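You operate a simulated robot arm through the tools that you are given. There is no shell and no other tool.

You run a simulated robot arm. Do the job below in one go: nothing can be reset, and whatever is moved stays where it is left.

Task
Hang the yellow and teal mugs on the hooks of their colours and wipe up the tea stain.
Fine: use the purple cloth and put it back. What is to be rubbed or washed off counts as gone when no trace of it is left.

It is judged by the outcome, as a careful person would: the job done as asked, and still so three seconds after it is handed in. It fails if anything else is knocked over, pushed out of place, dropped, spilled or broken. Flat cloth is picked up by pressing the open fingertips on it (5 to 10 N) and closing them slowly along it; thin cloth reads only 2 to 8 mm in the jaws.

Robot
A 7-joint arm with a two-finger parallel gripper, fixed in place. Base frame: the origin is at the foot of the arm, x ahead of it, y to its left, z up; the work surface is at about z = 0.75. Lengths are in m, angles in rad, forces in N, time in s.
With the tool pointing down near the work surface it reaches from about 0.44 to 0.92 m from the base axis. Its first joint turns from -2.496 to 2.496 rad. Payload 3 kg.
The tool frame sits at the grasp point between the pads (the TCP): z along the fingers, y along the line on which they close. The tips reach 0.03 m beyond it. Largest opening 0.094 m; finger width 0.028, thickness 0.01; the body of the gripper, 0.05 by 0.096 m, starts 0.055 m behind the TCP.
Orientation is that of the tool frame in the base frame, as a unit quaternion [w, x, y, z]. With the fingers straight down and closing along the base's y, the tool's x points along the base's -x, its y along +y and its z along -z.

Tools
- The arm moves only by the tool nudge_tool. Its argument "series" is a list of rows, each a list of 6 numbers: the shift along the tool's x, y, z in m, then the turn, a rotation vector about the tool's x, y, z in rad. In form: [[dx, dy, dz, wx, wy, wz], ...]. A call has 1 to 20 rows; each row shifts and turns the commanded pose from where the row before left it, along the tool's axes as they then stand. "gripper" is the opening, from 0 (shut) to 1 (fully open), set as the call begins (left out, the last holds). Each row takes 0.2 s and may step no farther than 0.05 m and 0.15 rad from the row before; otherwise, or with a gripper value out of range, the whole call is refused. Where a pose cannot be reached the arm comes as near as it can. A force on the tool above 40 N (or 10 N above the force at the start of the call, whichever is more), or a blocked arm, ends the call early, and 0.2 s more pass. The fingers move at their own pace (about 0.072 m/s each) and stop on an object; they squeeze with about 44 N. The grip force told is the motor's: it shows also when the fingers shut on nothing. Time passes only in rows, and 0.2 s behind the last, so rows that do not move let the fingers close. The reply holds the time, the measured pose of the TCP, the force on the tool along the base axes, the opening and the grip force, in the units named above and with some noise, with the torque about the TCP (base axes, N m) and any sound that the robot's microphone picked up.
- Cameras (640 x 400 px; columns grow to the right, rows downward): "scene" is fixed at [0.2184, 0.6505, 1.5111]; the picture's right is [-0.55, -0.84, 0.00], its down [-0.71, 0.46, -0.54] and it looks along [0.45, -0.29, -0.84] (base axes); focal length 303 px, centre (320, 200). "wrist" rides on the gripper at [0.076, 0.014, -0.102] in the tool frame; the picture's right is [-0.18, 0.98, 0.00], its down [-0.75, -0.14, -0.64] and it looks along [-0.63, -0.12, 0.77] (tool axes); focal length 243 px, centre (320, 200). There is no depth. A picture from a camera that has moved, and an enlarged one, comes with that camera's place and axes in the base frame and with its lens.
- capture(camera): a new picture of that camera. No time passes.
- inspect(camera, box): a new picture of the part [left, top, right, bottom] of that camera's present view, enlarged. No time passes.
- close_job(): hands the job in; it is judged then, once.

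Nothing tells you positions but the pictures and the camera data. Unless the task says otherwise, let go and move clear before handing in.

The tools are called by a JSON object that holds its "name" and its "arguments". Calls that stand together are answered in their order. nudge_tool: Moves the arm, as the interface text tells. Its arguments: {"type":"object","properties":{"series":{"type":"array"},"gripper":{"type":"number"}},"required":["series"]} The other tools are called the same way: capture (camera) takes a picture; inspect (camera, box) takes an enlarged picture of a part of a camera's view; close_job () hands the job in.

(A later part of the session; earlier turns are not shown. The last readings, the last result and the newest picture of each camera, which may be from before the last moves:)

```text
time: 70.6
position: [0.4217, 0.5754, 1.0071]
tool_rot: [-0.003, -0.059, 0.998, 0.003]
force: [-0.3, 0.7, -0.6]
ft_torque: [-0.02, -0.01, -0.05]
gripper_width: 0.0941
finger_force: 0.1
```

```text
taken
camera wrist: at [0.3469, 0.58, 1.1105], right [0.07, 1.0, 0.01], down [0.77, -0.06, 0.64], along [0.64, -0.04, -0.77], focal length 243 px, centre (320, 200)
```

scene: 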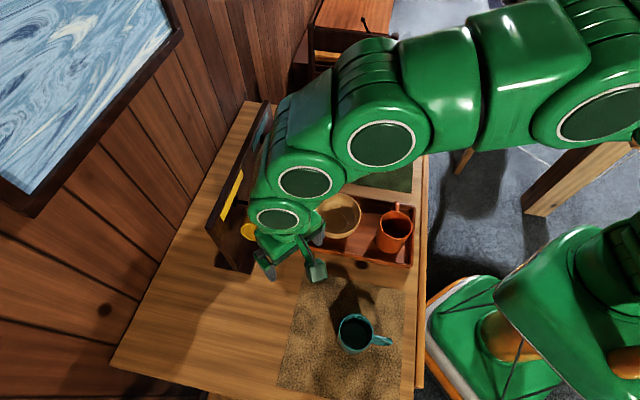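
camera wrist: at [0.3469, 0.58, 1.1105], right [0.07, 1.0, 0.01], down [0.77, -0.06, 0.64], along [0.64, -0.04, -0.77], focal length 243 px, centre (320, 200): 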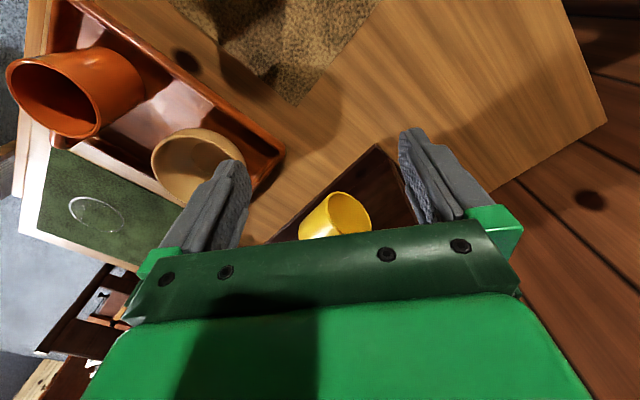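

Both the rack and tray are undisturbed. Now for the teal mug: I'll hover over it, level the tool, and measure it.

{"name": "nudge_tool", "arguments": {"series": [[0.0398, -0.0069, 0.005, 0.0066, -0.0052, 0], [0.0398, -0.0069, 0.01, 0, 0, 0], [0.0398, -0.0069, 0.01, 0, 0, 0], [0.0398, -0.0069, 0.01, 0, 0, 0], [0, 0, 0, 0, 0, 0]]}}

{"name": "capture", "arguments": {"camera": "wrist"}}

{"name": "inspect", "arguments": {"camera": "wrist", "box": [230, 40, 430, 190]}}

{"name": "inspect", "arguments": {"camera": "scene", "box": [210, 150, 320, 250]}}

```text
time: 71.8
position: [0.2676, 0.5267, 0.9727]
tool_rot: [0.0, -0.059, 0.998, 0.0]
force: [0.0, 0.1, 0.1]
ft_torque: [-0.03, 0.0, 0.03]
gripper_width: 0.0943
finger_force: 0.0
```

```text
taken
camera wrist: at [0.1909, 0.5334, 1.0745], right [0.07, 1.0, 0.0], down [0.77, -0.05, 0.64], along [0.64, -0.04, -0.77], focal length 243 px, centre (320, 200)
```

wrist: 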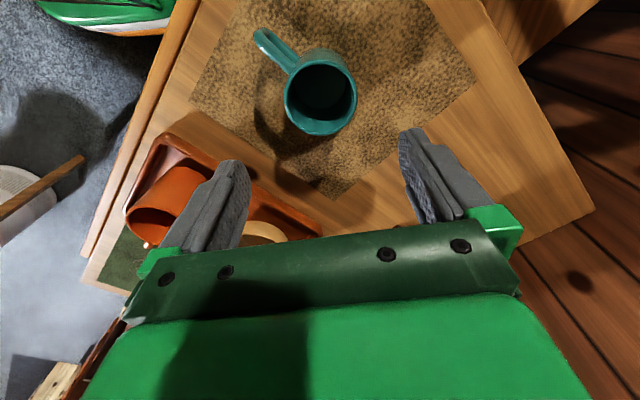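

```text
2.67 times, centred on (330, 115) of wrist
camera zoom: at [0.1909, 0.5334, 1.0745], right [0.07, 1.0, 0.0], down [0.77, -0.05, 0.64], along [0.64, -0.04, -0.77], focal length 647 px, centre (293, 427)
```

zoom: 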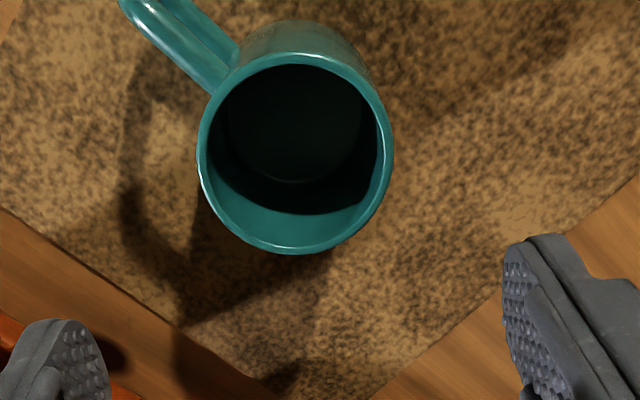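

```text
4.00 times, centred on (265, 200) of scene
camera zoom: at [0.2184, 0.6505, 1.5111], right [-0.55, -0.84, 0.0], down [-0.71, 0.46, -0.54], along [0.45, -0.29, -0.84], focal length 1211 px, centre (540, 200)
```

zoom: 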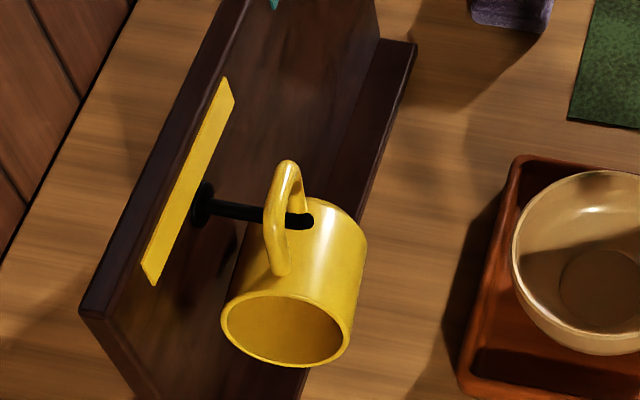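

The yellow mug hangs free on its hook. The teal mug is empty, rim centre about (0.267, 0.529, 0.826), handle at -135°. I'll turn the tool counter-clockwise so that the jaws close about 38° off its handle line, mirrored for leaning the other way at the teal hook.

{"name": "nudge_tool", "arguments": {"series": [[0, 0, 0, 0, 0, -0.145], [0, 0, 0, 0, 0, -0.145], [0, 0, 0, 0, 0, -0.145], [0, 0, 0, 0, 0, -0.145], [0, 0, 0, 0, 0, -0.145], [0, 0, 0, 0, 0, -0.145], [0, 0, 0, 0, 0, -0.145], [0, 0, 0, 0, 0, -0.145], [0, 0, 0, 0, 0, -0.145], [0, 0, 0, 0, 0, -0.145], [0, 0, 0, 0, 0, 0]]}}

{"name": "nudge_tool", "arguments": {"series": [[0, 0, 0, 0, 0, -0.145], [0, 0, 0, 0, 0, -0.145], [0, 0, 0, 0, 0, -0.145], [0, 0, 0, 0, 0, -0.145], [0, 0, 0, 0, 0, -0.145], [0, 0, 0, 0, 0, -0.145], [0, 0, 0, 0, 0, -0.145], [0, 0, 0, 0, 0, -0.145], [0, 0, 0, 0, 0, -0.145], [0, 0, 0, 0, 0, -0.145], [0, 0, 0, 0, 0, 0]]}}

{"name": "capture", "arguments": {"camera": "wrist"}}

{"name": "capture", "arguments": {"camera": "scene"}}

```text
time: 74.2
position: [0.2674, 0.5285, 0.973]
tool_rot: [0.002, 0.707, -0.707, 0.001]
force: [0.1, 0.5, 0.6]
ft_torque: [-0.01, -0.01, 0.0]
gripper_width: 0.0942
finger_force: 0.0
```

```text
time: 76.6
position: [0.2672, 0.528, 0.973]
tool_rot: [0.0, 0.998, -0.06, 0.0]
force: [-0.8, -0.8, -0.7]
ft_torque: [0.0, 0.0, -0.03]
gripper_width: 0.094
finger_force: 0.1
```

```text
taken
camera wrist: at [0.3422, 0.506, 1.0752], right [-0.3, -0.95, 0.0], down [-0.73, 0.23, 0.64], along [-0.61, 0.19, -0.77], focal length 243 px, centre (320, 200)
```

wrist: 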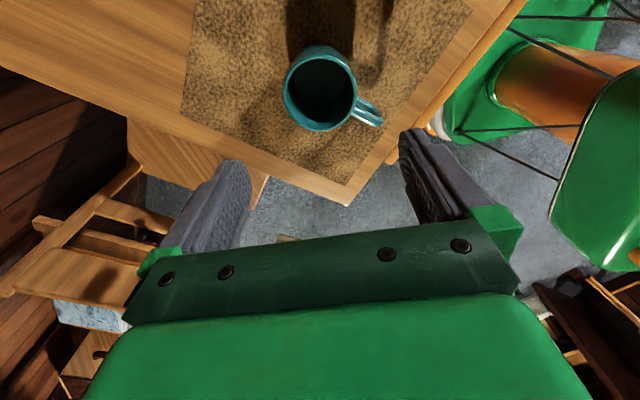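

```text
taken
```

scene: 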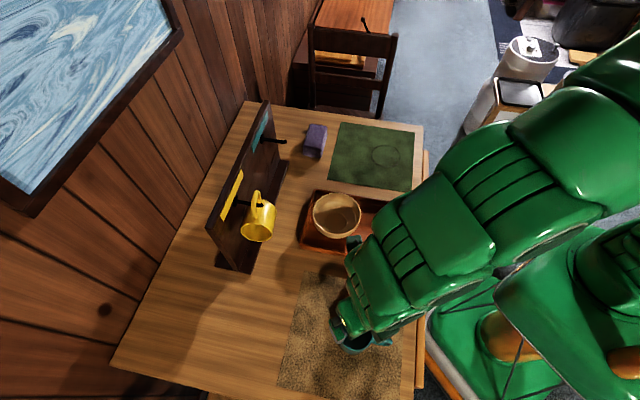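

{"name": "inspect", "arguments": {"camera": "wrist", "box": [230, 20, 430, 170]}}

```text
2.67 times, centred on (330, 95) of wrist
camera zoom: at [0.3422, 0.506, 1.0752], right [-0.3, -0.95, 0.0], down [-0.73, 0.23, 0.64], along [-0.61, 0.19, -0.77], focal length 647 px, centre (293, 480)
```

zoom: 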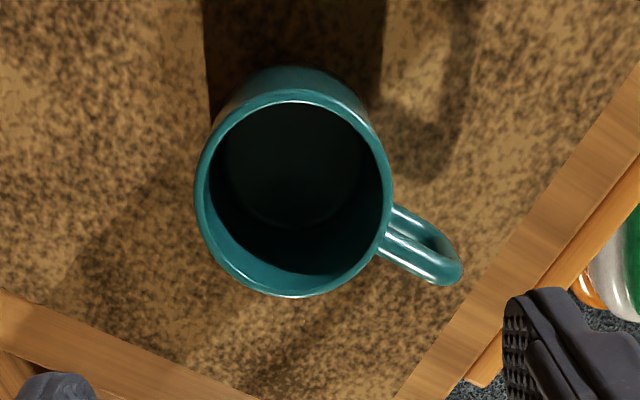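

The teal mug's rim centre is about (0.270, 0.528), handle at about -136°, 39° from the nearer finger, so both fingers have clear paths. Descending with the jaws open.

{"name": "nudge_tool", "arguments": {"series": [[0.0025, 0, 0.02, 0, 0, 0], [0, 0, 0.03, 0, 0, 0], [0, 0, 0.03, 0, 0, 0], [0, 0, 0.025, 0, 0, 0], [0, 0, 0.02, 0, 0, 0], [0, 0, 0.02, 0, 0, 0], [0, 0, 0.015, 0, 0, 0], [0, 0, 0.01, 0, 0, 0], [0, 0, 0.005, 0, 0, 0], [0, 0, 0, 0, 0, 0]], "gripper": 1.0}}

{"name": "capture", "arguments": {"camera": "wrist"}}

```text
time: 78.8
position: [0.2709, 0.526, 0.799]
tool_rot: [0.001, 0.998, -0.061, 0.0]
force: [1.2, 0.2, 0.0]
ft_torque: [0.05, 0.02, 0.03]
gripper_width: 0.094
finger_force: 0.0
```

```text
taken
camera wrist: at [0.3447, 0.5049, 0.9008], right [-0.3, -0.95, 0.0], down [-0.73, 0.23, 0.64], along [-0.61, 0.19, -0.77], focal length 243 px, centre (320, 200)
```

wrist: 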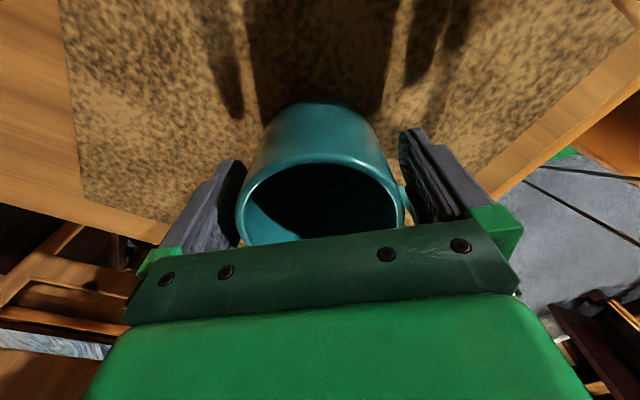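

Centred with no contact. Closing the jaws now and then lifting only a few millimetres to confirm the hold.

{"name": "nudge_tool", "arguments": {"series": [[0, 0, 0, 0, 0, 0], [0, 0, 0, 0, 0, 0], [0, 0, 0, 0, 0, 0], [0, 0, 0, 0, 0, 0], [0, 0, 0, 0, 0, 0]], "gripper": 0.0}}

{"name": "nudge_tool", "arguments": {"series": [[0, 0, -0.001, 0, 0, 0], [0, 0, -0.001, 0, 0, 0], [0, 0, -0.001, 0, 0, 0], [0, 0, -0.002, 0, 0, 0], [0, 0, -0.002, 0, 0, 0], [0, 0, -0.002, 0, 0, 0], [0, 0, -0.002, 0, 0, 0], [0, 0, -0.002, 0, 0, 0]]}}

{"name": "capture", "arguments": {"camera": "wrist"}}

{"name": "capture", "arguments": {"camera": "scene"}}

```text
time: 80.0
position: [0.2708, 0.5268, 0.7986]
tool_rot: [0.001, 0.998, -0.061, 0.0]
force: [1.2, 0.2, 0.6]
ft_torque: [0.05, -0.03, 0.02]
gripper_width: 0.0744
finger_force: 44.0
```

```text
time: 81.8
position: [0.271, 0.5277, 0.8112]
tool_rot: [0.0, 0.998, -0.062, 0.0]
force: [0.6, 0.9, -1.6]
ft_torque: [0.0, 0.01, 0.02]
gripper_width: 0.0744
finger_force: 44.0
```

```text
taken
camera wrist: at [0.3453, 0.5053, 0.9134], right [-0.3, -0.95, 0.0], down [-0.73, 0.23, 0.64], along [-0.61, 0.19, -0.77], focal length 243 px, centre (320, 200)
```

wrist: 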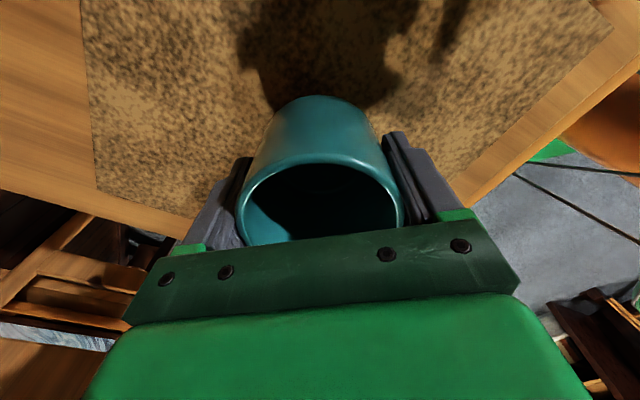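

```text
taken
```

scene: 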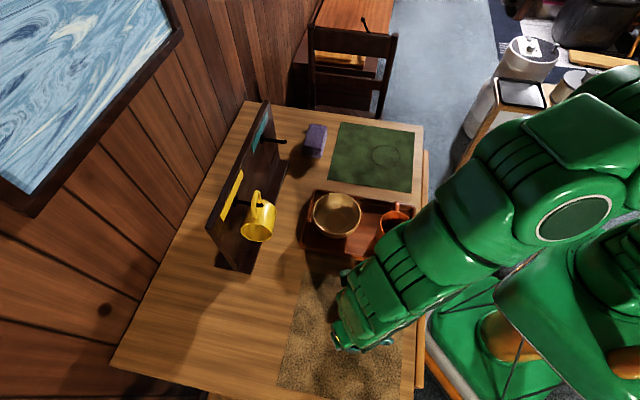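

The teal mug is held (about 1.6 N of weight). I'll keep lifting gently to travel height.

{"name": "nudge_tool", "arguments": {"series": [[0, 0, -0.003, 0, 0, 0], [0, 0, -0.005, 0, 0, 0], [0, 0, -0.007, 0, 0, 0], [0, 0, -0.009, 0, 0, 0], [0, 0, -0.01, 0, 0, 0], [0, 0, -0.011, 0, 0, 0], [0, 0, -0.011, 0, 0, 0], [0, 0, -0.011, 0, 0, 0], [0, 0, -0.011, 0, 0, 0], [0, 0, -0.011, 0, 0, 0], [0, 0, -0.011, 0, 0, 0], [0, 0, -0.011, 0, 0, 0], [0, 0, -0.011, 0, 0, 0], [0, 0, -0.011, 0, 0, 0], [0, 0, -0.011, 0, 0, 0], [0, 0, -0.011, 0, 0, 0], [0, 0, -0.01, 0, 0, 0], [0, 0, -0.008, 0, 0, 0], [0, 0, -0.006, 0, 0, 0], [0, 0, -0.004, 0, 0, 0]]}}

{"name": "capture", "arguments": {"camera": "scene"}}

{"name": "capture", "arguments": {"camera": "wrist"}}

```text
time: 86.0
position: [0.271, 0.5279, 0.994]
tool_rot: [0.001, 0.998, -0.061, 0.0]
force: [0.8, -0.1, -2.5]
ft_torque: [0.0, -0.03, 0.0]
gripper_width: 0.0743
finger_force: 43.7
```

```text
taken
```

scene: 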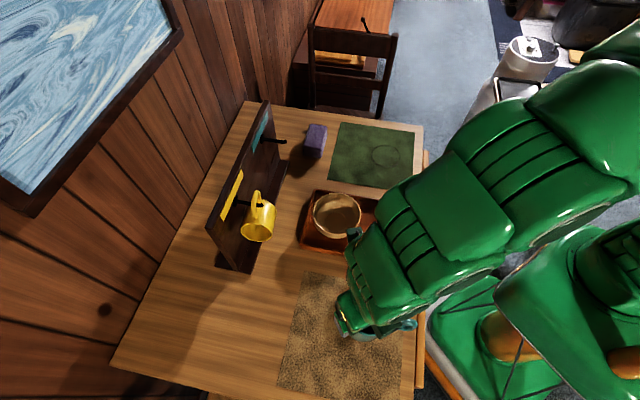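

```text
taken
camera wrist: at [0.345, 0.5053, 1.0965], right [-0.3, -0.95, 0.0], down [-0.73, 0.23, 0.64], along [-0.61, 0.19, -0.77], focal length 243 px, centre (320, 200)
```

wrist: 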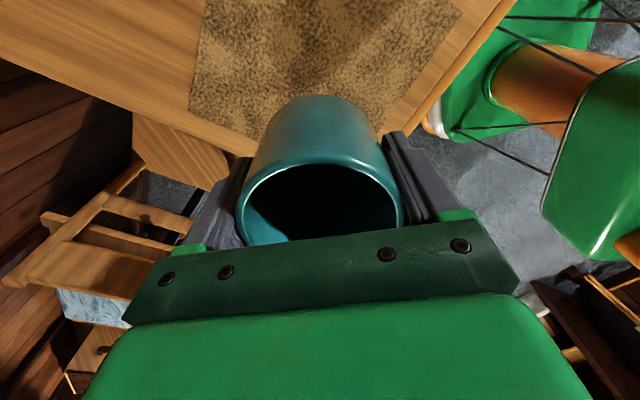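

Holding steady. Now I'll carry the teal mug slowly across, over the tray at safe height, towards the front of the teal hook.

{"name": "nudge_tool", "arguments": {"series": [[0.00385, 0.00108, 0, 0, 0, 0], [0.00674, 0.00189, 0, 0, 0, 0], [0.00963, 0.0027, 0, 0, 0, 0], [0.01252, 0.00351, 0, 0, 0, 0], [0.01252, 0.00351, 0, 0, 0, 0], [0.01252, 0.00351, 0, 0, 0, 0], [0.01252, 0.00351, 0, 0, 0, 0], [0.01252, 0.00351, 0, 0, 0, 0], [0.01252, 0.00351, 0, 0, 0, 0], [0.01252, 0.00351, 0, 0, 0, 0], [0.01252, 0.00351, 0, 0, 0, 0], [0.01252, 0.00351, 0, 0, 0, 0], [0.01252, 0.00351, 0, 0, 0, 0], [0.01252, 0.00351, 0, 0, 0, 0], [0.01252, 0.00351, 0, 0, 0, 0], [0.01252, 0.00351, 0, 0, 0, 0], [0.01252, 0.00351, 0, 0, 0, 0], [0.00963, 0.0027, 0, 0, 0, 0], [0.00674, 0.00189, 0, 0, 0, 0], [0.00385, 0.00108, 0, 0, 0, 0]]}}

{"name": "nudge_tool", "arguments": {"series": [[0.00385, 0.00108, 0, 0, 0, 0], [0.00674, 0.00189, 0, 0, 0, 0], [0.00963, 0.0027, 0, 0, 0, 0], [0.01155, 0.00324, 0, 0, 0, 0], [0.01155, 0.00324, 0, 0, 0, 0], [0.01155, 0.00324, 0, 0, 0, 0], [0.01155, 0.00324, 0, 0, 0, 0], [0.01155, 0.00324, 0, 0, 0, 0], [0.01155, 0.00324, 0, 0, 0, 0], [0.01155, 0.00324, 0, 0, 0, 0], [0.01155, 0.00324, 0, 0, 0, 0], [0.01155, 0.00324, 0, 0, 0, 0], [0.01155, 0.00324, 0, 0, 0, 0], [0.01155, 0.00324, 0, 0, 0, 0], [0.01155, 0.00324, 0, 0, 0, 0], [0.01155, 0.00324, 0, 0, 0, 0], [0.01155, 0.00324, 0, 0, 0, 0], [0.00963, 0.0027, 0, 0, 0, 0], [0.00674, 0.00189, 0, 0, 0, 0], [0.00385, 0.00108, 0, 0, 0, 0]]}}

{"name": "capture", "arguments": {"camera": "scene"}}

{"name": "capture", "arguments": {"camera": "wrist"}}

```text
time: 90.2
position: [0.4777, 0.4415, 0.9945]
tool_rot: [0.0, 0.998, -0.061, 0.0]
force: [0.2, 0.2, -1.8]
ft_torque: [0.01, 0.03, -0.03]
gripper_width: 0.0742
finger_force: 44.0
```

```text
time: 94.4
position: [0.6699, 0.3611, 0.9936]
tool_rot: [0.001, 0.998, -0.061, 0.0]
force: [-0.5, 0.0, -2.3]
ft_torque: [-0.01, -0.04, -0.01]
gripper_width: 0.0742
finger_force: 44.1
```

```text
taken
```

scene: 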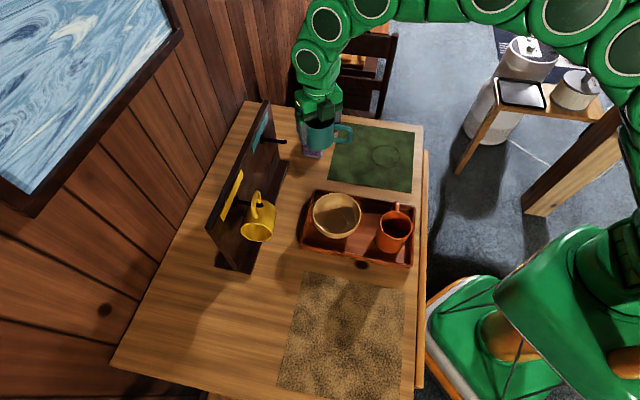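

```text
taken
camera wrist: at [0.7441, 0.3379, 1.0956], right [-0.3, -0.95, 0.0], down [-0.73, 0.23, 0.64], along [-0.61, 0.19, -0.77], focal length 243 px, centre (320, 200)
```

wrist: 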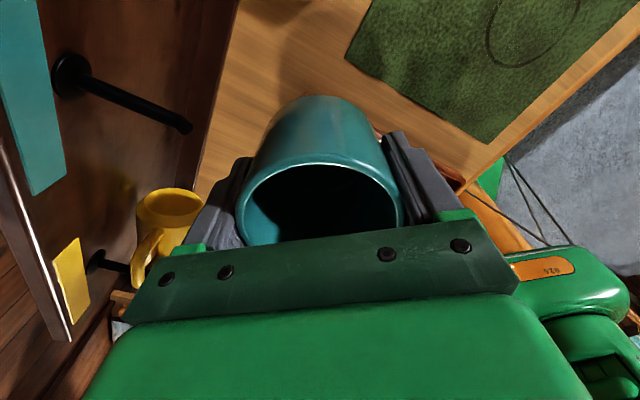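

From here the wrist camera sees the teal hook well: I get e = 0.195 along the board and z ≈ 0.951, same height as the yellow one. I'll zoom on the held mug's handle to measure its hole.

{"name": "inspect", "arguments": {"camera": "scene", "box": [290, 80, 370, 160]}}

{"name": "inspect", "arguments": {"camera": "wrist", "box": [30, 30, 230, 180]}}

{"name": "inspect", "arguments": {"camera": "scene", "box": [235, 100, 305, 170]}}

```text
5.00 times, centred on (330, 120) of scene
camera zoom: at [0.2184, 0.6505, 1.5111], right [-0.55, -0.84, 0.0], down [-0.71, 0.46, -0.54], along [0.45, -0.29, -0.84], focal length 1514 px, centre (270, 600)
```

zoom: 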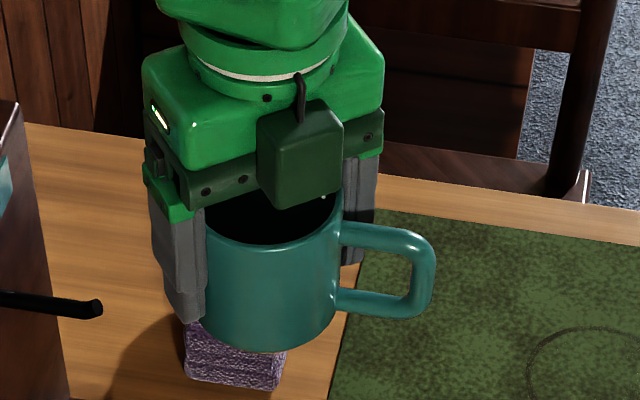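

```text
2.67 times, centred on (130, 105) of wrist
camera zoom: at [0.7441, 0.3379, 1.0956], right [-0.3, -0.95, 0.0], down [-0.73, 0.23, 0.64], along [-0.61, 0.19, -0.77], focal length 647 px, centre (827, 453)
```

zoom: 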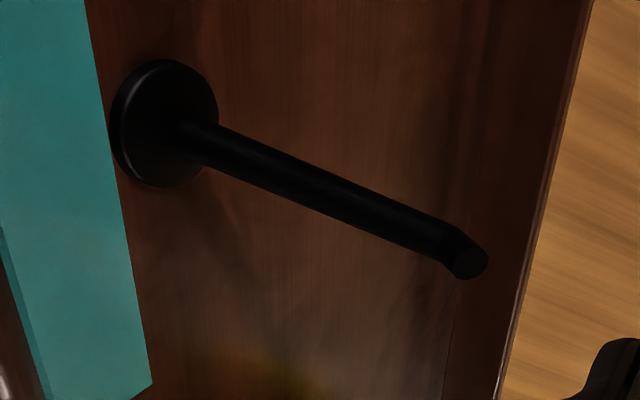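

```text
5.71 times, centred on (270, 135) of scene
camera zoom: at [0.2184, 0.6505, 1.5111], right [-0.55, -0.84, 0.0], down [-0.71, 0.46, -0.54], along [0.45, -0.29, -0.84], focal length 1730 px, centre (606, 571)
```

zoom: 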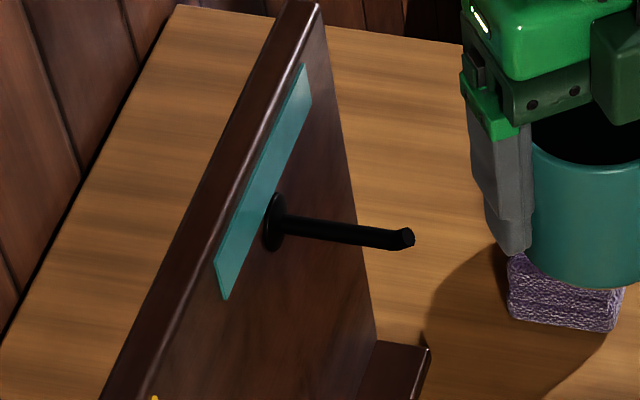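

The teal mug has the same shape as the yellow one, with its hole top about 3 mm above the TCP and its outer inside edge at 72 mm. I'll now turn it slowly so its handle points left along the board (towards the yellow side).

{"name": "nudge_tool", "arguments": {"series": [[0, 0, 0, 0, 0, 0.03], [0, 0, 0, 0, 0, 0.05], [0, 0, 0, 0, 0, 0.08], [0, 0, 0, 0, 0, 0.1], [0, 0, 0, 0, 0, 0.1], [0, 0, 0, 0, 0, 0.1], [0, 0, 0, 0, 0, 0.1], [0, 0, 0, 0, 0, 0.1], [0, 0, 0, 0, 0, 0.1], [0, 0, 0, 0, 0, 0.1], [0, 0, 0, 0, 0, 0.1], [0, 0, 0, 0, 0, 0.1], [0, 0, 0, 0, 0, 0.1], [0, 0, 0, 0, 0, 0.1], [0, 0, 0, 0, 0, 0.1], [0, 0, 0, 0, 0, 0.08], [0, 0, 0, 0, 0, 0.06], [0, 0, 0, 0, 0, 0.048]]}}

{"name": "capture", "arguments": {"camera": "scene"}}

{"name": "inspect", "arguments": {"camera": "scene", "box": [250, 80, 350, 170]}}

{"name": "capture", "arguments": {"camera": "wrist"}}

```text
time: 98.2
position: [0.6696, 0.3603, 0.994]
tool_rot: [0.0, -0.672, 0.741, -0.001]
force: [-0.8, 0.6, -1.1]
ft_torque: [0.01, 0.01, -0.01]
gripper_width: 0.0745
finger_force: 43.7
```

```text
taken
```

scene: 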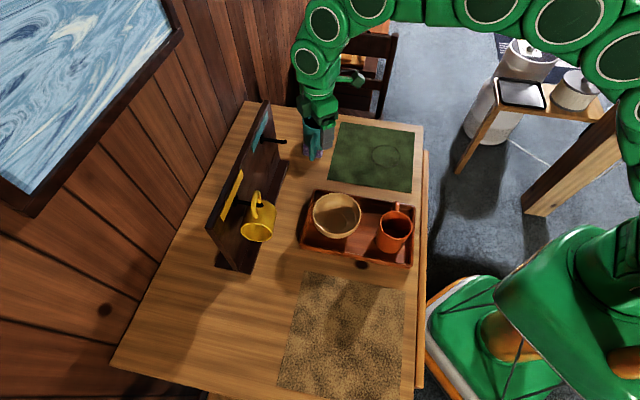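

```text
4.44 times, centred on (300, 125) of scene
camera zoom: at [0.2184, 0.6505, 1.5111], right [-0.55, -0.84, 0.0], down [-0.71, 0.46, -0.54], along [0.45, -0.29, -0.84], focal length 1346 px, centre (409, 533)
```

zoom: 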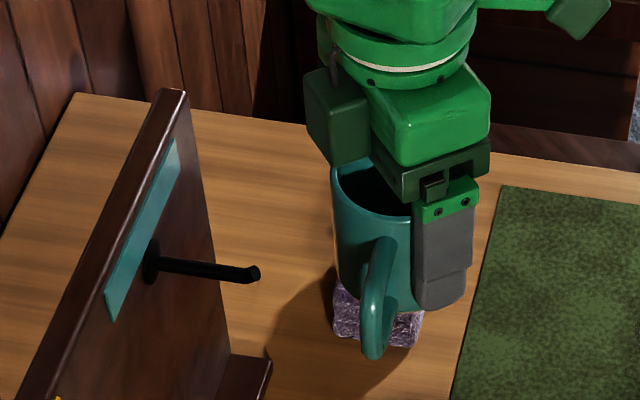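

```text
taken
camera wrist: at [0.6485, 0.2877, 1.0961], right [-0.96, 0.28, 0.0], down [0.22, 0.74, 0.64], along [0.18, 0.62, -0.77], focal length 243 px, centre (320, 200)
```

wrist: 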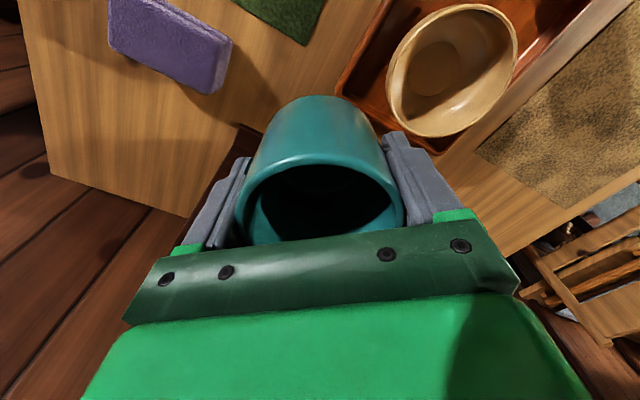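

I noticed a small housing on the gripper's far side that limits how close the tool can get to the board (about 5 cm), which is just enough. I'll trim the handle yaw by about 1.7° and then tilt the teal mug about 40°, handle up, gripper leaning right.

{"name": "nudge_tool", "arguments": {"series": [[0, 0, 0, 0, 0, 0.015], [0, 0, 0, 0, 0, 0.015], [0, 0, 0, -0.0158, -0.0122, 0], [0, 0, 0, -0.0316, -0.0245, 0], [0, 0, 0, -0.04745, -0.03672, 0], [0, 0, 0, -0.04745, -0.03672, 0], [0, 0, 0, -0.04745, -0.03672, 0], [0, 0, 0, -0.04745, -0.03672, 0], [0, 0, 0, -0.04745, -0.03672, 0], [0, 0, 0, -0.04745, -0.03672, 0], [0, 0, 0, -0.04745, -0.03672, 0], [0, 0, 0, -0.04745, -0.03672, 0], [0, 0, 0, -0.04745, -0.03672, 0], [0, 0, 0, -0.0395, -0.0306, 0], [0, 0, 0, -0.0237, -0.0184, 0], [0, 0, 0, -0.0142, -0.011, 0]]}}

{"name": "capture", "arguments": {"camera": "scene"}}

{"name": "inspect", "arguments": {"camera": "scene", "box": [245, 80, 345, 170]}}

{"name": "capture", "arguments": {"camera": "wrist"}}

```text
time: 101.6
position: [0.6707, 0.3616, 0.9924]
tool_rot: [-0.021, -0.62, 0.706, 0.341]
force: [-0.7, 0.3, -2.0]
ft_torque: [-0.02, -0.01, 0.02]
gripper_width: 0.0744
finger_force: 44.2
```

```text
taken
```

scene: 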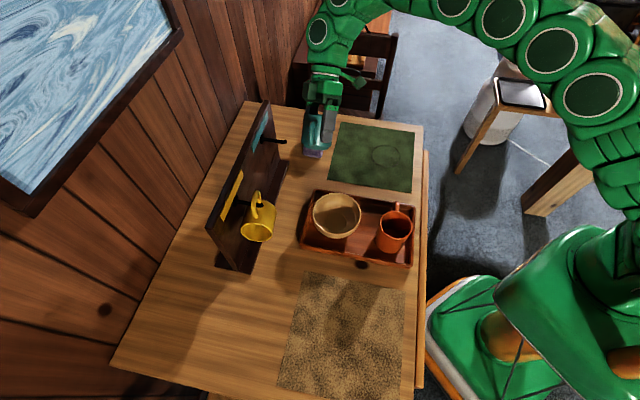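

```text
4.44 times, centred on (295, 125) of scene
camera zoom: at [0.2184, 0.6505, 1.5111], right [-0.55, -0.84, 0.0], down [-0.71, 0.46, -0.54], along [0.45, -0.29, -0.84], focal length 1346 px, centre (431, 533)
```

zoom: 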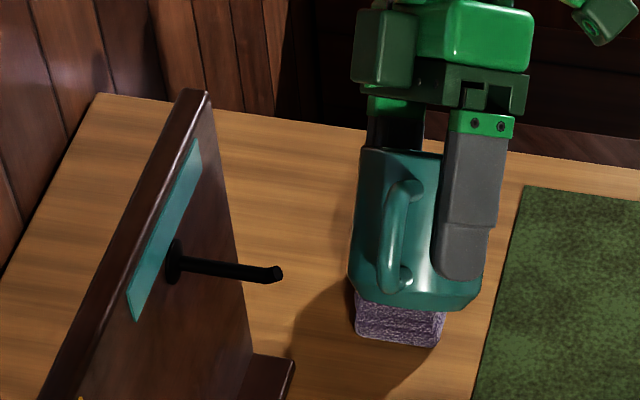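

```text
taken
camera wrist: at [0.6875, 0.2473, 1.0495], right [-0.8, 0.16, 0.57], down [0.59, 0.38, 0.72], along [-0.1, 0.91, -0.4], focal length 243 px, centre (320, 200)
```

wrist: 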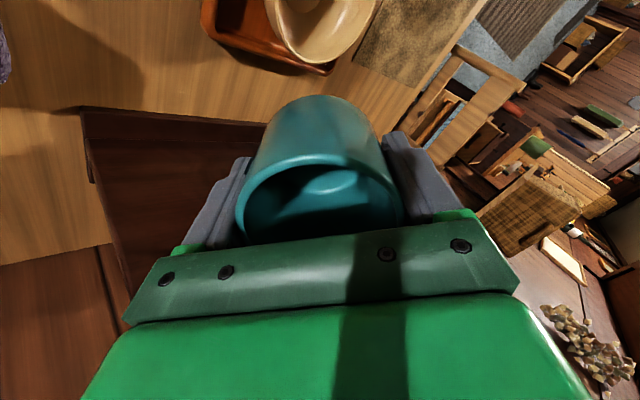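

The model matches the picture (predicted and seen handle bar within 3 px). I'll move down and right to the insertion line, still in front of the peg.

{"name": "nudge_tool", "arguments": {"series": [[0.0019, -0.00246, 0.00178, 0, 0, 0], [0.00333, -0.0043, 0.00311, 0, 0, 0], [0.00476, -0.00615, 0.00444, 0, 0, 0], [0.00476, -0.00615, 0.00444, 0, 0, 0], [0.00476, -0.00615, 0.00444, 0, 0, 0], [0.00476, -0.00615, 0.00444, 0, 0, 0], [0.00476, -0.00615, 0.00444, 0, 0, 0], [0.00428, -0.00554, 0.004, 0, 0, 0], [0.00286, -0.00369, 0.00266, 0, 0, 0], [0.0019, -0.00246, 0.00178, 0, 0, 0]]}}

{"name": "inspect", "arguments": {"camera": "scene", "box": [245, 80, 345, 170]}}

```text
time: 103.8
position: [0.6887, 0.3422, 0.9263]
tool_rot: [-0.022, -0.62, 0.706, 0.342]
force: [-0.5, -0.5, -1.8]
ft_torque: [-0.01, -0.02, 0.04]
gripper_width: 0.0745
finger_force: 43.7
```

```text
4.44 times, centred on (295, 125) of scene
camera zoom: at [0.2184, 0.6505, 1.5111], right [-0.55, -0.84, 0.0], down [-0.71, 0.46, -0.54], along [0.45, -0.29, -0.84], focal length 1346 px, centre (431, 533)
```

zoom: 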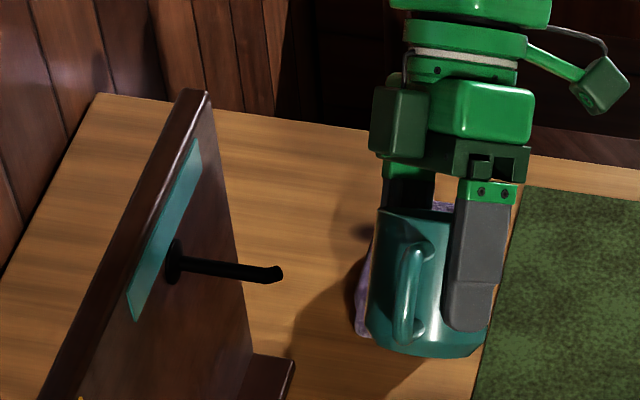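

On the insertion line (e = 0.245, z = 0.926). Moving in towards the board to just short of the peg tip.

{"name": "nudge_tool", "arguments": {"series": [[-0.0024, -0.0018, 0, 0, 0, 0], [-0.004, -0.0031, 0, 0, 0, 0], [-0.0059, -0.0046, 0, 0, 0, 0], [-0.0059, -0.0046, 0, 0, 0, 0], [-0.0059, -0.0046, 0, 0, 0, 0], [-0.0059, -0.0046, 0, 0, 0, 0], [-0.0059, -0.0046, 0, 0, 0, 0], [-0.0055, -0.0043, 0, 0, 0, 0], [-0.004, -0.0031, 0, 0, 0, 0], [-0.0024, -0.0018, 0, 0, 0, 0]]}}

{"name": "inspect", "arguments": {"camera": "scene", "box": [245, 90, 325, 160]}}

{"name": "capture", "arguments": {"camera": "wrist"}}

```text
time: 106.0
position: [0.7312, 0.3847, 0.9251]
tool_rot: [-0.023, -0.62, 0.707, 0.341]
force: [-0.6, -0.2, -2.1]
ft_torque: [-0.01, -0.03, 0.04]
gripper_width: 0.0746
finger_force: 43.9
```

```text
5.71 times, centred on (285, 125) of scene
camera zoom: at [0.2184, 0.6505, 1.5111], right [-0.55, -0.84, 0.0], down [-0.71, 0.46, -0.54], along [0.45, -0.29, -0.84], focal length 1730 px, centre (520, 629)
```

zoom: 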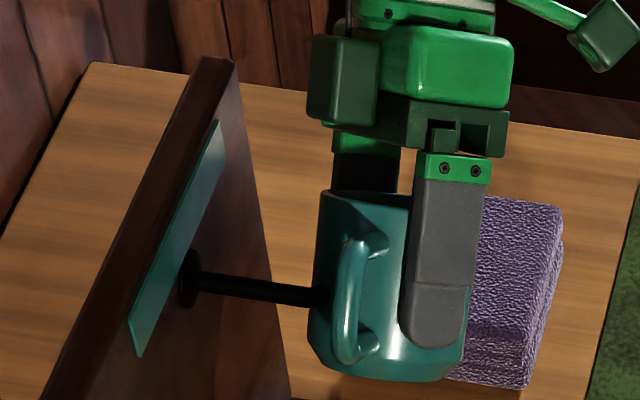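

```text
taken
camera wrist: at [0.7484, 0.2718, 0.9815], right [-0.8, 0.16, 0.57], down [0.59, 0.38, 0.71], along [-0.1, 0.91, -0.4], focal length 243 px, centre (320, 200)
```

wrist: 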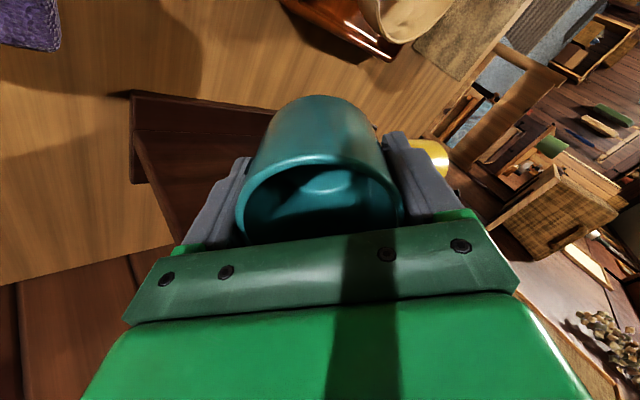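

Peg line and hole centre coincide within 2 px. Pushing the handle over the peg in small steps.

{"name": "nudge_tool", "arguments": {"series": [[-0.0024, -0.0018, 0, 0, 0, 0], [-0.0032, -0.0024, 0, 0, 0, 0], [-0.0036, -0.0028, 0, 0, 0, 0], [-0.0032, -0.0024, 0, 0, 0, 0], [-0.0016, -0.0012, 0, 0, 0, 0]]}}

{"name": "inspect", "arguments": {"camera": "scene", "box": [245, 90, 325, 160]}}

```text
time: 107.2
position: [0.7437, 0.3996, 0.9272]
tool_rot: [-0.022, -0.62, 0.706, 0.342]
force: [0.2, 0.9, -1.5]
ft_torque: [0.0, -0.05, 0.0]
gripper_width: 0.0742
finger_force: 44.2
```

```text
5.71 times, centred on (285, 125) of scene
camera zoom: at [0.2184, 0.6505, 1.5111], right [-0.55, -0.84, 0.0], down [-0.71, 0.46, -0.54], along [0.45, -0.29, -0.84], focal length 1730 px, centre (520, 629)
```

zoom: 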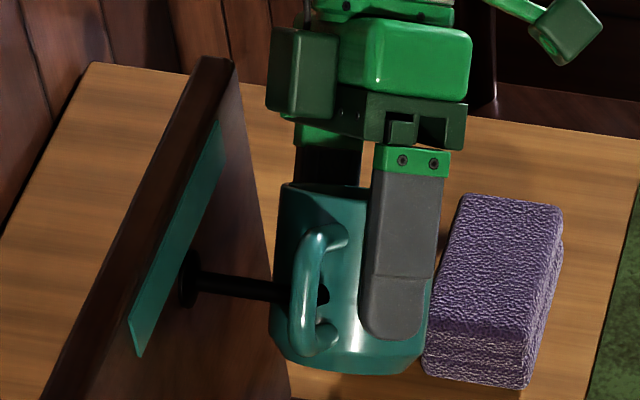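

The peg tip is now visible inside the loop with no contact. I'll advance the last centimetre carefully.

{"name": "nudge_tool", "arguments": {"series": [[-0.0016, -0.0012, 0, 0, 0, 0], [-0.0024, -0.0018, 0, 0, 0, 0], [-0.0024, -0.0018, 0, 0, 0, 0], [-0.0014, -0.0011, 0, 0, 0, 0], [0, 0, 0, 0, 0, 0]]}}

{"name": "inspect", "arguments": {"camera": "scene", "box": [245, 90, 325, 160]}}

```text
time: 108.4
position: [0.7488, 0.403, 0.9263]
tool_rot: [-0.022, -0.62, 0.706, 0.341]
force: [-0.6, -1.0, -2.1]
ft_torque: [0.01, -0.06, 0.01]
gripper_width: 0.0744
finger_force: 43.5
```

```text
5.71 times, centred on (285, 125) of scene
camera zoom: at [0.2184, 0.6505, 1.5111], right [-0.55, -0.84, 0.0], down [-0.71, 0.46, -0.54], along [0.45, -0.29, -0.84], focal length 1730 px, centre (520, 629)
```

zoom: 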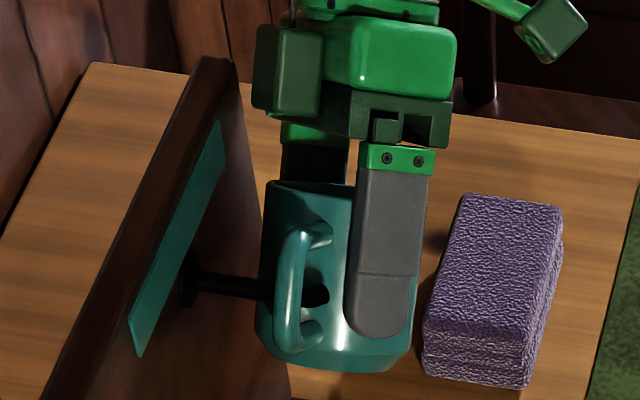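

{"name": "nudge_tool", "arguments": {"series": [[-0.0012, -0.0009, 0, 0, 0, 0], [-0.001, -0.0008, 0, 0, 0, 0], [0, 0, 0, 0, 0, 0]]}}

```text
time: 109.2
position: [0.7471, 0.4063, 0.9277]
tool_rot: [-0.022, -0.62, 0.705, 0.342]
force: [0.7, 0.6, -2.2]
ft_torque: [-0.02, -0.02, 0.0]
gripper_width: 0.0741
finger_force: 44.3
out of reach, approached as far as the arm can: row 1
```

The arm is at the edge of its reach here. I'll reduce the tilt from 40° to 30° while keeping the hole centred on the peg, which brings the wrist closer in.

{"name": "nudge_tool", "arguments": {"series": [[-0.0002, 0.0002, -0.0018, 0.0277, 0.0214, 0], [-0.0002, 0.0002, -0.0018, 0.0277, 0.0214, 0], [-0.0002, 0.0002, -0.0018, 0.0277, 0.0214, 0], [-0.0002, 0.0002, -0.0018, 0.0277, 0.0214, 0], [-0.0002, 0.0002, -0.0018, 0.0277, 0.0214, 0], [0, 0, 0, 0, 0, 0]]}}

{"name": "inspect", "arguments": {"camera": "scene", "box": [245, 90, 325, 160]}}

```text
time: 110.6
position: [0.7521, 0.404, 0.9346]
tool_rot: [-0.017, -0.637, 0.726, 0.257]
force: [-0.5, 0.5, -1.9]
ft_torque: [-0.04, -0.03, -0.02]
gripper_width: 0.074
finger_force: 44.1
```

```text
5.71 times, centred on (285, 125) of scene
camera zoom: at [0.2184, 0.6505, 1.5111], right [-0.55, -0.84, 0.0], down [-0.71, 0.46, -0.54], along [0.45, -0.29, -0.84], focal length 1730 px, centre (520, 629)
```

zoom: 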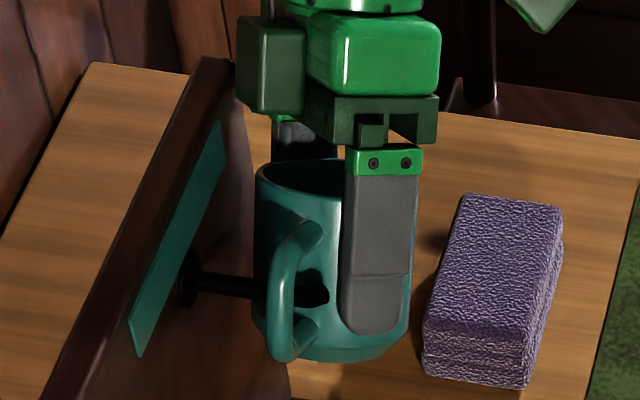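

Reachable again, at 30° tilt with the peg through the loop and the handle behind the tip. Now lowering gently with a slight shift right, so the peg ends up in the outer corner.

{"name": "nudge_tool", "arguments": {"series": [[-0.0008, -0.0006, 0, 0, 0, 0], [0.00114, -0.00147, 0.00123, 0, 0, 0], [0.00114, -0.00147, 0.00123, 0, 0, 0], [0.00114, -0.00147, 0.00123, 0, 0, 0], [0.00114, -0.00147, 0.00123, 0, 0, 0], [0.00114, -0.00147, 0.00123, 0, 0, 0]]}}

{"name": "inspect", "arguments": {"camera": "scene", "box": [245, 90, 325, 160]}}

```text
time: 112.0
position: [0.7561, 0.4026, 0.9258]
tool_rot: [-0.017, -0.638, 0.725, 0.257]
force: [-0.5, 1.1, -2.0]
ft_torque: [0.04, -0.05, -0.01]
gripper_width: 0.0743
finger_force: 44.6
```

```text
5.71 times, centred on (285, 125) of scene
camera zoom: at [0.2184, 0.6505, 1.5111], right [-0.55, -0.84, 0.0], down [-0.71, 0.46, -0.54], along [0.45, -0.29, -0.84], focal length 1730 px, centre (520, 629)
```

zoom: 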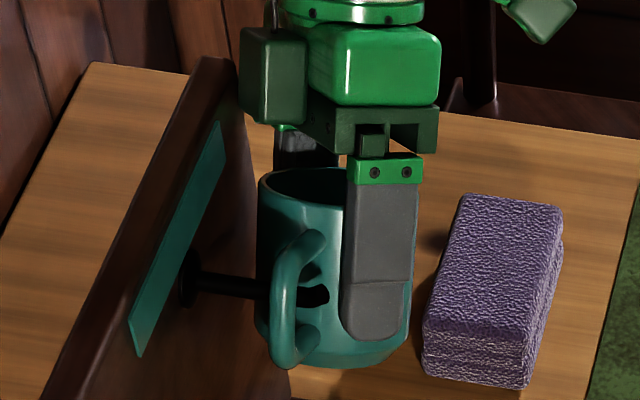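

{"name": "nudge_tool", "arguments": {"series": [[0.0006, -0.0008, 0.0017, 0, 0, 0], [0.0006, -0.0008, 0.0017, 0, 0, 0], [0, 0, 0, 0, 0, 0]]}}

{"name": "nudge_tool", "arguments": {"series": [[0.0005, -0.0006, 0.0013, 0, 0, 0], [0, 0, 0, 0, 0, 0]]}}

```text
time: 112.8
position: [0.7575, 0.4019, 0.9221]
tool_rot: [-0.016, -0.637, 0.726, 0.258]
force: [-0.5, -1.1, -1.3]
ft_torque: [0.0, -0.06, 0.0]
gripper_width: 0.0747
finger_force: 43.7
```

```text
time: 113.4
position: [0.7563, 0.4011, 0.9195]
tool_rot: [-0.017, -0.638, 0.726, 0.257]
force: [0.2, -0.3, -2.2]
ft_torque: [0.0, -0.03, -0.05]
gripper_width: 0.0742
finger_force: 43.5
```

{"name": "nudge_tool", "arguments": {"series": [[0.0005, -0.0006, 0.0013, 0, 0, 0], [0, 0, 0, 0, 0, 0]]}}

{"name": "nudge_tool", "arguments": {"series": [[0.0005, -0.0006, 0.0013, 0, 0, 0], [0, 0, 0, 0, 0, 0]]}}

{"name": "inspect", "arguments": {"camera": "scene", "box": [245, 90, 325, 160]}}

```text
time: 114.0
position: [0.7562, 0.4009, 0.919]
tool_rot: [-0.017, -0.637, 0.726, 0.258]
force: [0.3, 0.3, -2.7]
ft_torque: [-0.04, -0.01, 0.04]
gripper_width: 0.0741
finger_force: 43.8
```

```text
time: 114.6
position: [0.7562, 0.4012, 0.9159]
tool_rot: [-0.017, -0.638, 0.726, 0.257]
force: [0.0, -0.4, -1.0]
ft_torque: [0.01, 0.0, 0.03]
gripper_width: 0.0741
finger_force: 44.3
```

```text
5.71 times, centred on (285, 125) of scene
camera zoom: at [0.2184, 0.6505, 1.5111], right [-0.55, -0.84, 0.0], down [-0.71, 0.46, -0.54], along [0.45, -0.29, -0.84], focal length 1730 px, centre (520, 629)
```

zoom: 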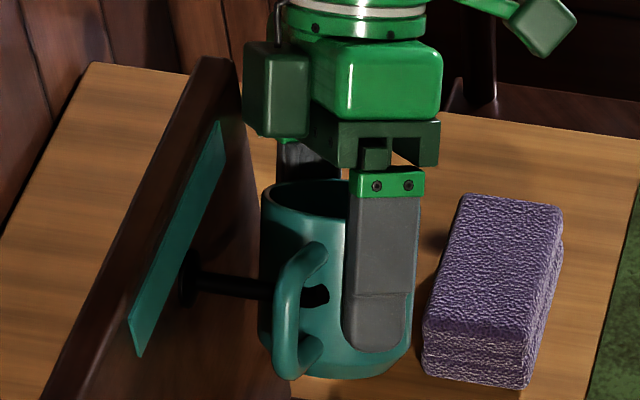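

{"name": "nudge_tool", "arguments": {"series": [[0.0003, -0.0004, 0.0009, 0, 0, 0], [0, 0, 0, 0, 0, 0]]}}

{"name": "nudge_tool", "arguments": {"series": [[0.0003, -0.0004, 0.0009, 0, 0, 0], [0, 0, 0, 0, 0, 0]]}}

```text
time: 115.2
position: [0.7568, 0.4015, 0.915]
tool_rot: [-0.017, -0.637, 0.726, 0.258]
force: [1.0, 0.6, 1.4]
ft_torque: [0.09, 0.14, -0.01]
gripper_width: 0.0744
finger_force: 44.2
```

```text
time: 115.8
position: [0.7562, 0.4018, 0.9157]
tool_rot: [-0.016, -0.638, 0.726, 0.257]
force: [2.3, -2.4, 15.0]
ft_torque: [0.7, 0.65, -0.01]
gripper_width: 0.0742
finger_force: 44.3
```

The peg carries the handle now; I'll ease off 0.7 mm of excess load and then open the jaws in small stages so the mug settles gently.

{"name": "nudge_tool", "arguments": {"series": [[-0.0003, 0.0003, -0.0007, 0, 0, 0], [0, 0, 0, 0, 0, 0]]}}

{"name": "nudge_tool", "arguments": {"series": [[0, 0, 0, 0, 0, 0], [0, 0, 0, 0, 0, 0]], "gripper": 0.82}}

{"name": "inspect", "arguments": {"camera": "scene", "box": [245, 90, 325, 160]}}

{"name": "capture", "arguments": {"camera": "wrist"}}

```text
time: 116.4
position: [0.7559, 0.401, 0.9151]
tool_rot: [-0.016, -0.638, 0.726, 0.258]
force: [5.9, -0.6, 7.8]
ft_torque: [0.37, 0.55, -0.16]
gripper_width: 0.0742
finger_force: 44.5
```

```text
time: 117.0
position: [0.7559, 0.4019, 0.9155]
tool_rot: [-0.016, -0.637, 0.726, 0.257]
force: [0.2, -0.1, -0.4]
ft_torque: [0.01, -0.03, -0.01]
gripper_width: 0.078
finger_force: 1.2
```

```text
5.71 times, centred on (285, 125) of scene
camera zoom: at [0.2184, 0.6505, 1.5111], right [-0.55, -0.84, 0.0], down [-0.71, 0.46, -0.54], along [0.45, -0.29, -0.84], focal length 1730 px, centre (520, 629)
```

zoom: 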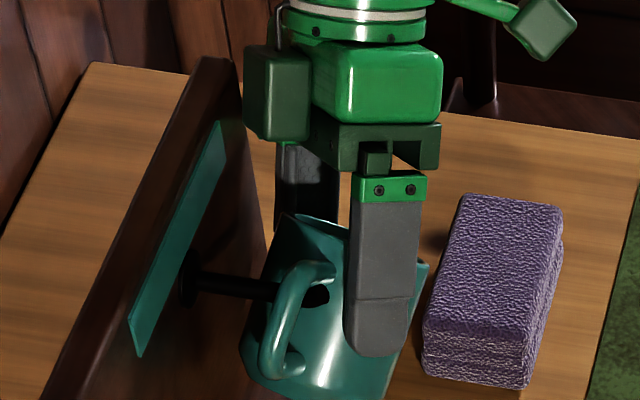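

```text
taken
camera wrist: at [0.7653, 0.296, 0.9863], right [-0.87, 0.23, 0.44], down [0.5, 0.47, 0.73], along [-0.04, 0.85, -0.52], focal length 243 px, centre (320, 200)
```

wrist: 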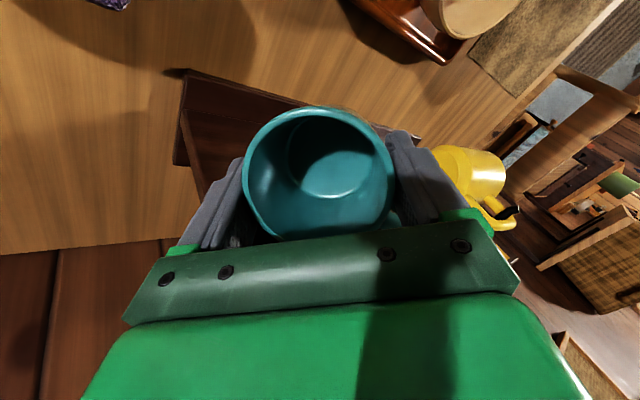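

The mug has already swung down on the peg within the loosened jaws, with no force on the tool. I'll open fully and check where the fingers are relative to it before retracting.

{"name": "nudge_tool", "arguments": {"series": [[0, 0, 0, 0, 0, 0], [0, 0, 0, 0, 0, 0], [0, 0, 0, 0, 0, 0]], "gripper": 1.0}}

{"name": "inspect", "arguments": {"camera": "scene", "box": [245, 90, 325, 160]}}

{"name": "inspect", "arguments": {"camera": "wrist", "box": [200, 80, 460, 260]}}

```text
time: 117.8
position: [0.7557, 0.401, 0.9158]
tool_rot: [-0.016, -0.637, 0.726, 0.257]
force: [-0.2, 0.7, 0.5]
ft_torque: [0.03, 0.01, -0.01]
gripper_width: 0.0939
finger_force: 0.1
```

```text
5.71 times, centred on (285, 125) of scene
camera zoom: at [0.2184, 0.6505, 1.5111], right [-0.55, -0.84, 0.0], down [-0.71, 0.46, -0.54], along [0.45, -0.29, -0.84], focal length 1730 px, centre (520, 629)
```

zoom: 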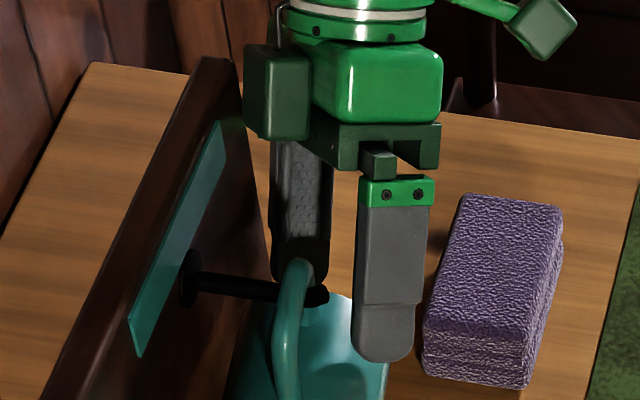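

```text
2.22 times, centred on (330, 170) of wrist
camera zoom: at [0.7653, 0.2959, 0.9864], right [-0.87, 0.23, 0.44], down [0.5, 0.47, 0.73], along [-0.04, 0.85, -0.52], focal length 539 px, centre (298, 267)
```

zoom: 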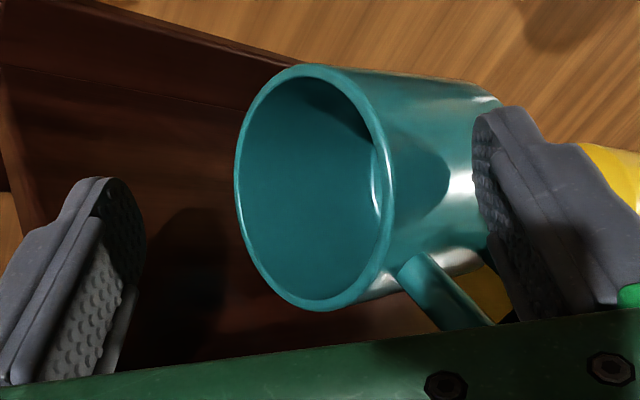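

The teal mug now hangs on its peg, handle up and mouth to the right, and both fingers are clear of it. Retracting slowly along the tool axis, watching for any drag.

{"name": "nudge_tool", "arguments": {"series": [[0, 0, -0.003, 0, 0, 0], [0, 0, -0.005, 0, 0, 0], [0, 0, -0.006, 0, 0, 0], [0, 0, -0.006, 0, 0, 0]]}}

{"name": "inspect", "arguments": {"camera": "scene", "box": [245, 90, 325, 160]}}

{"name": "capture", "arguments": {"camera": "wrist"}}

```text
time: 118.8
position: [0.7637, 0.3949, 0.9332]
tool_rot: [-0.017, -0.636, 0.727, 0.258]
force: [-0.4, -0.5, -0.3]
ft_torque: [-0.02, -0.01, 0.02]
gripper_width: 0.094
finger_force: 0.1
```

```text
5.71 times, centred on (285, 125) of scene
camera zoom: at [0.2184, 0.6505, 1.5111], right [-0.55, -0.84, 0.0], down [-0.71, 0.46, -0.54], along [0.45, -0.29, -0.84], focal length 1730 px, centre (520, 629)
```

zoom: 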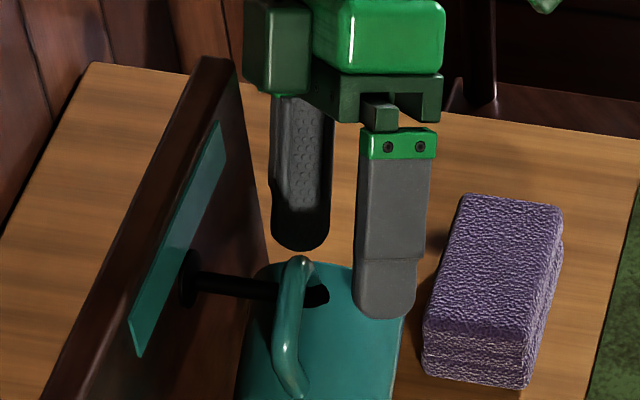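

```text
taken
camera wrist: at [0.7729, 0.2892, 1.004], right [-0.87, 0.23, 0.44], down [0.5, 0.47, 0.73], along [-0.04, 0.85, -0.52], focal length 243 px, centre (320, 200)
```

wrist: 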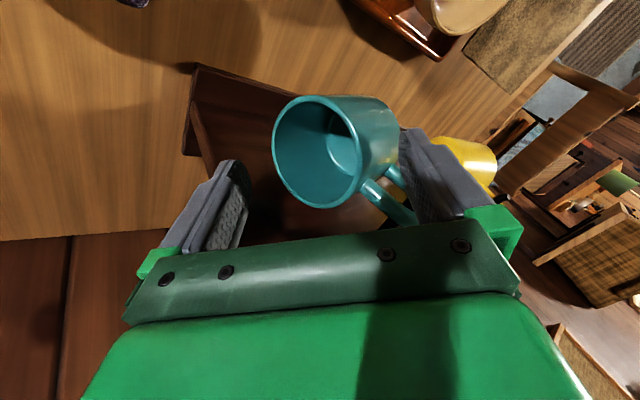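

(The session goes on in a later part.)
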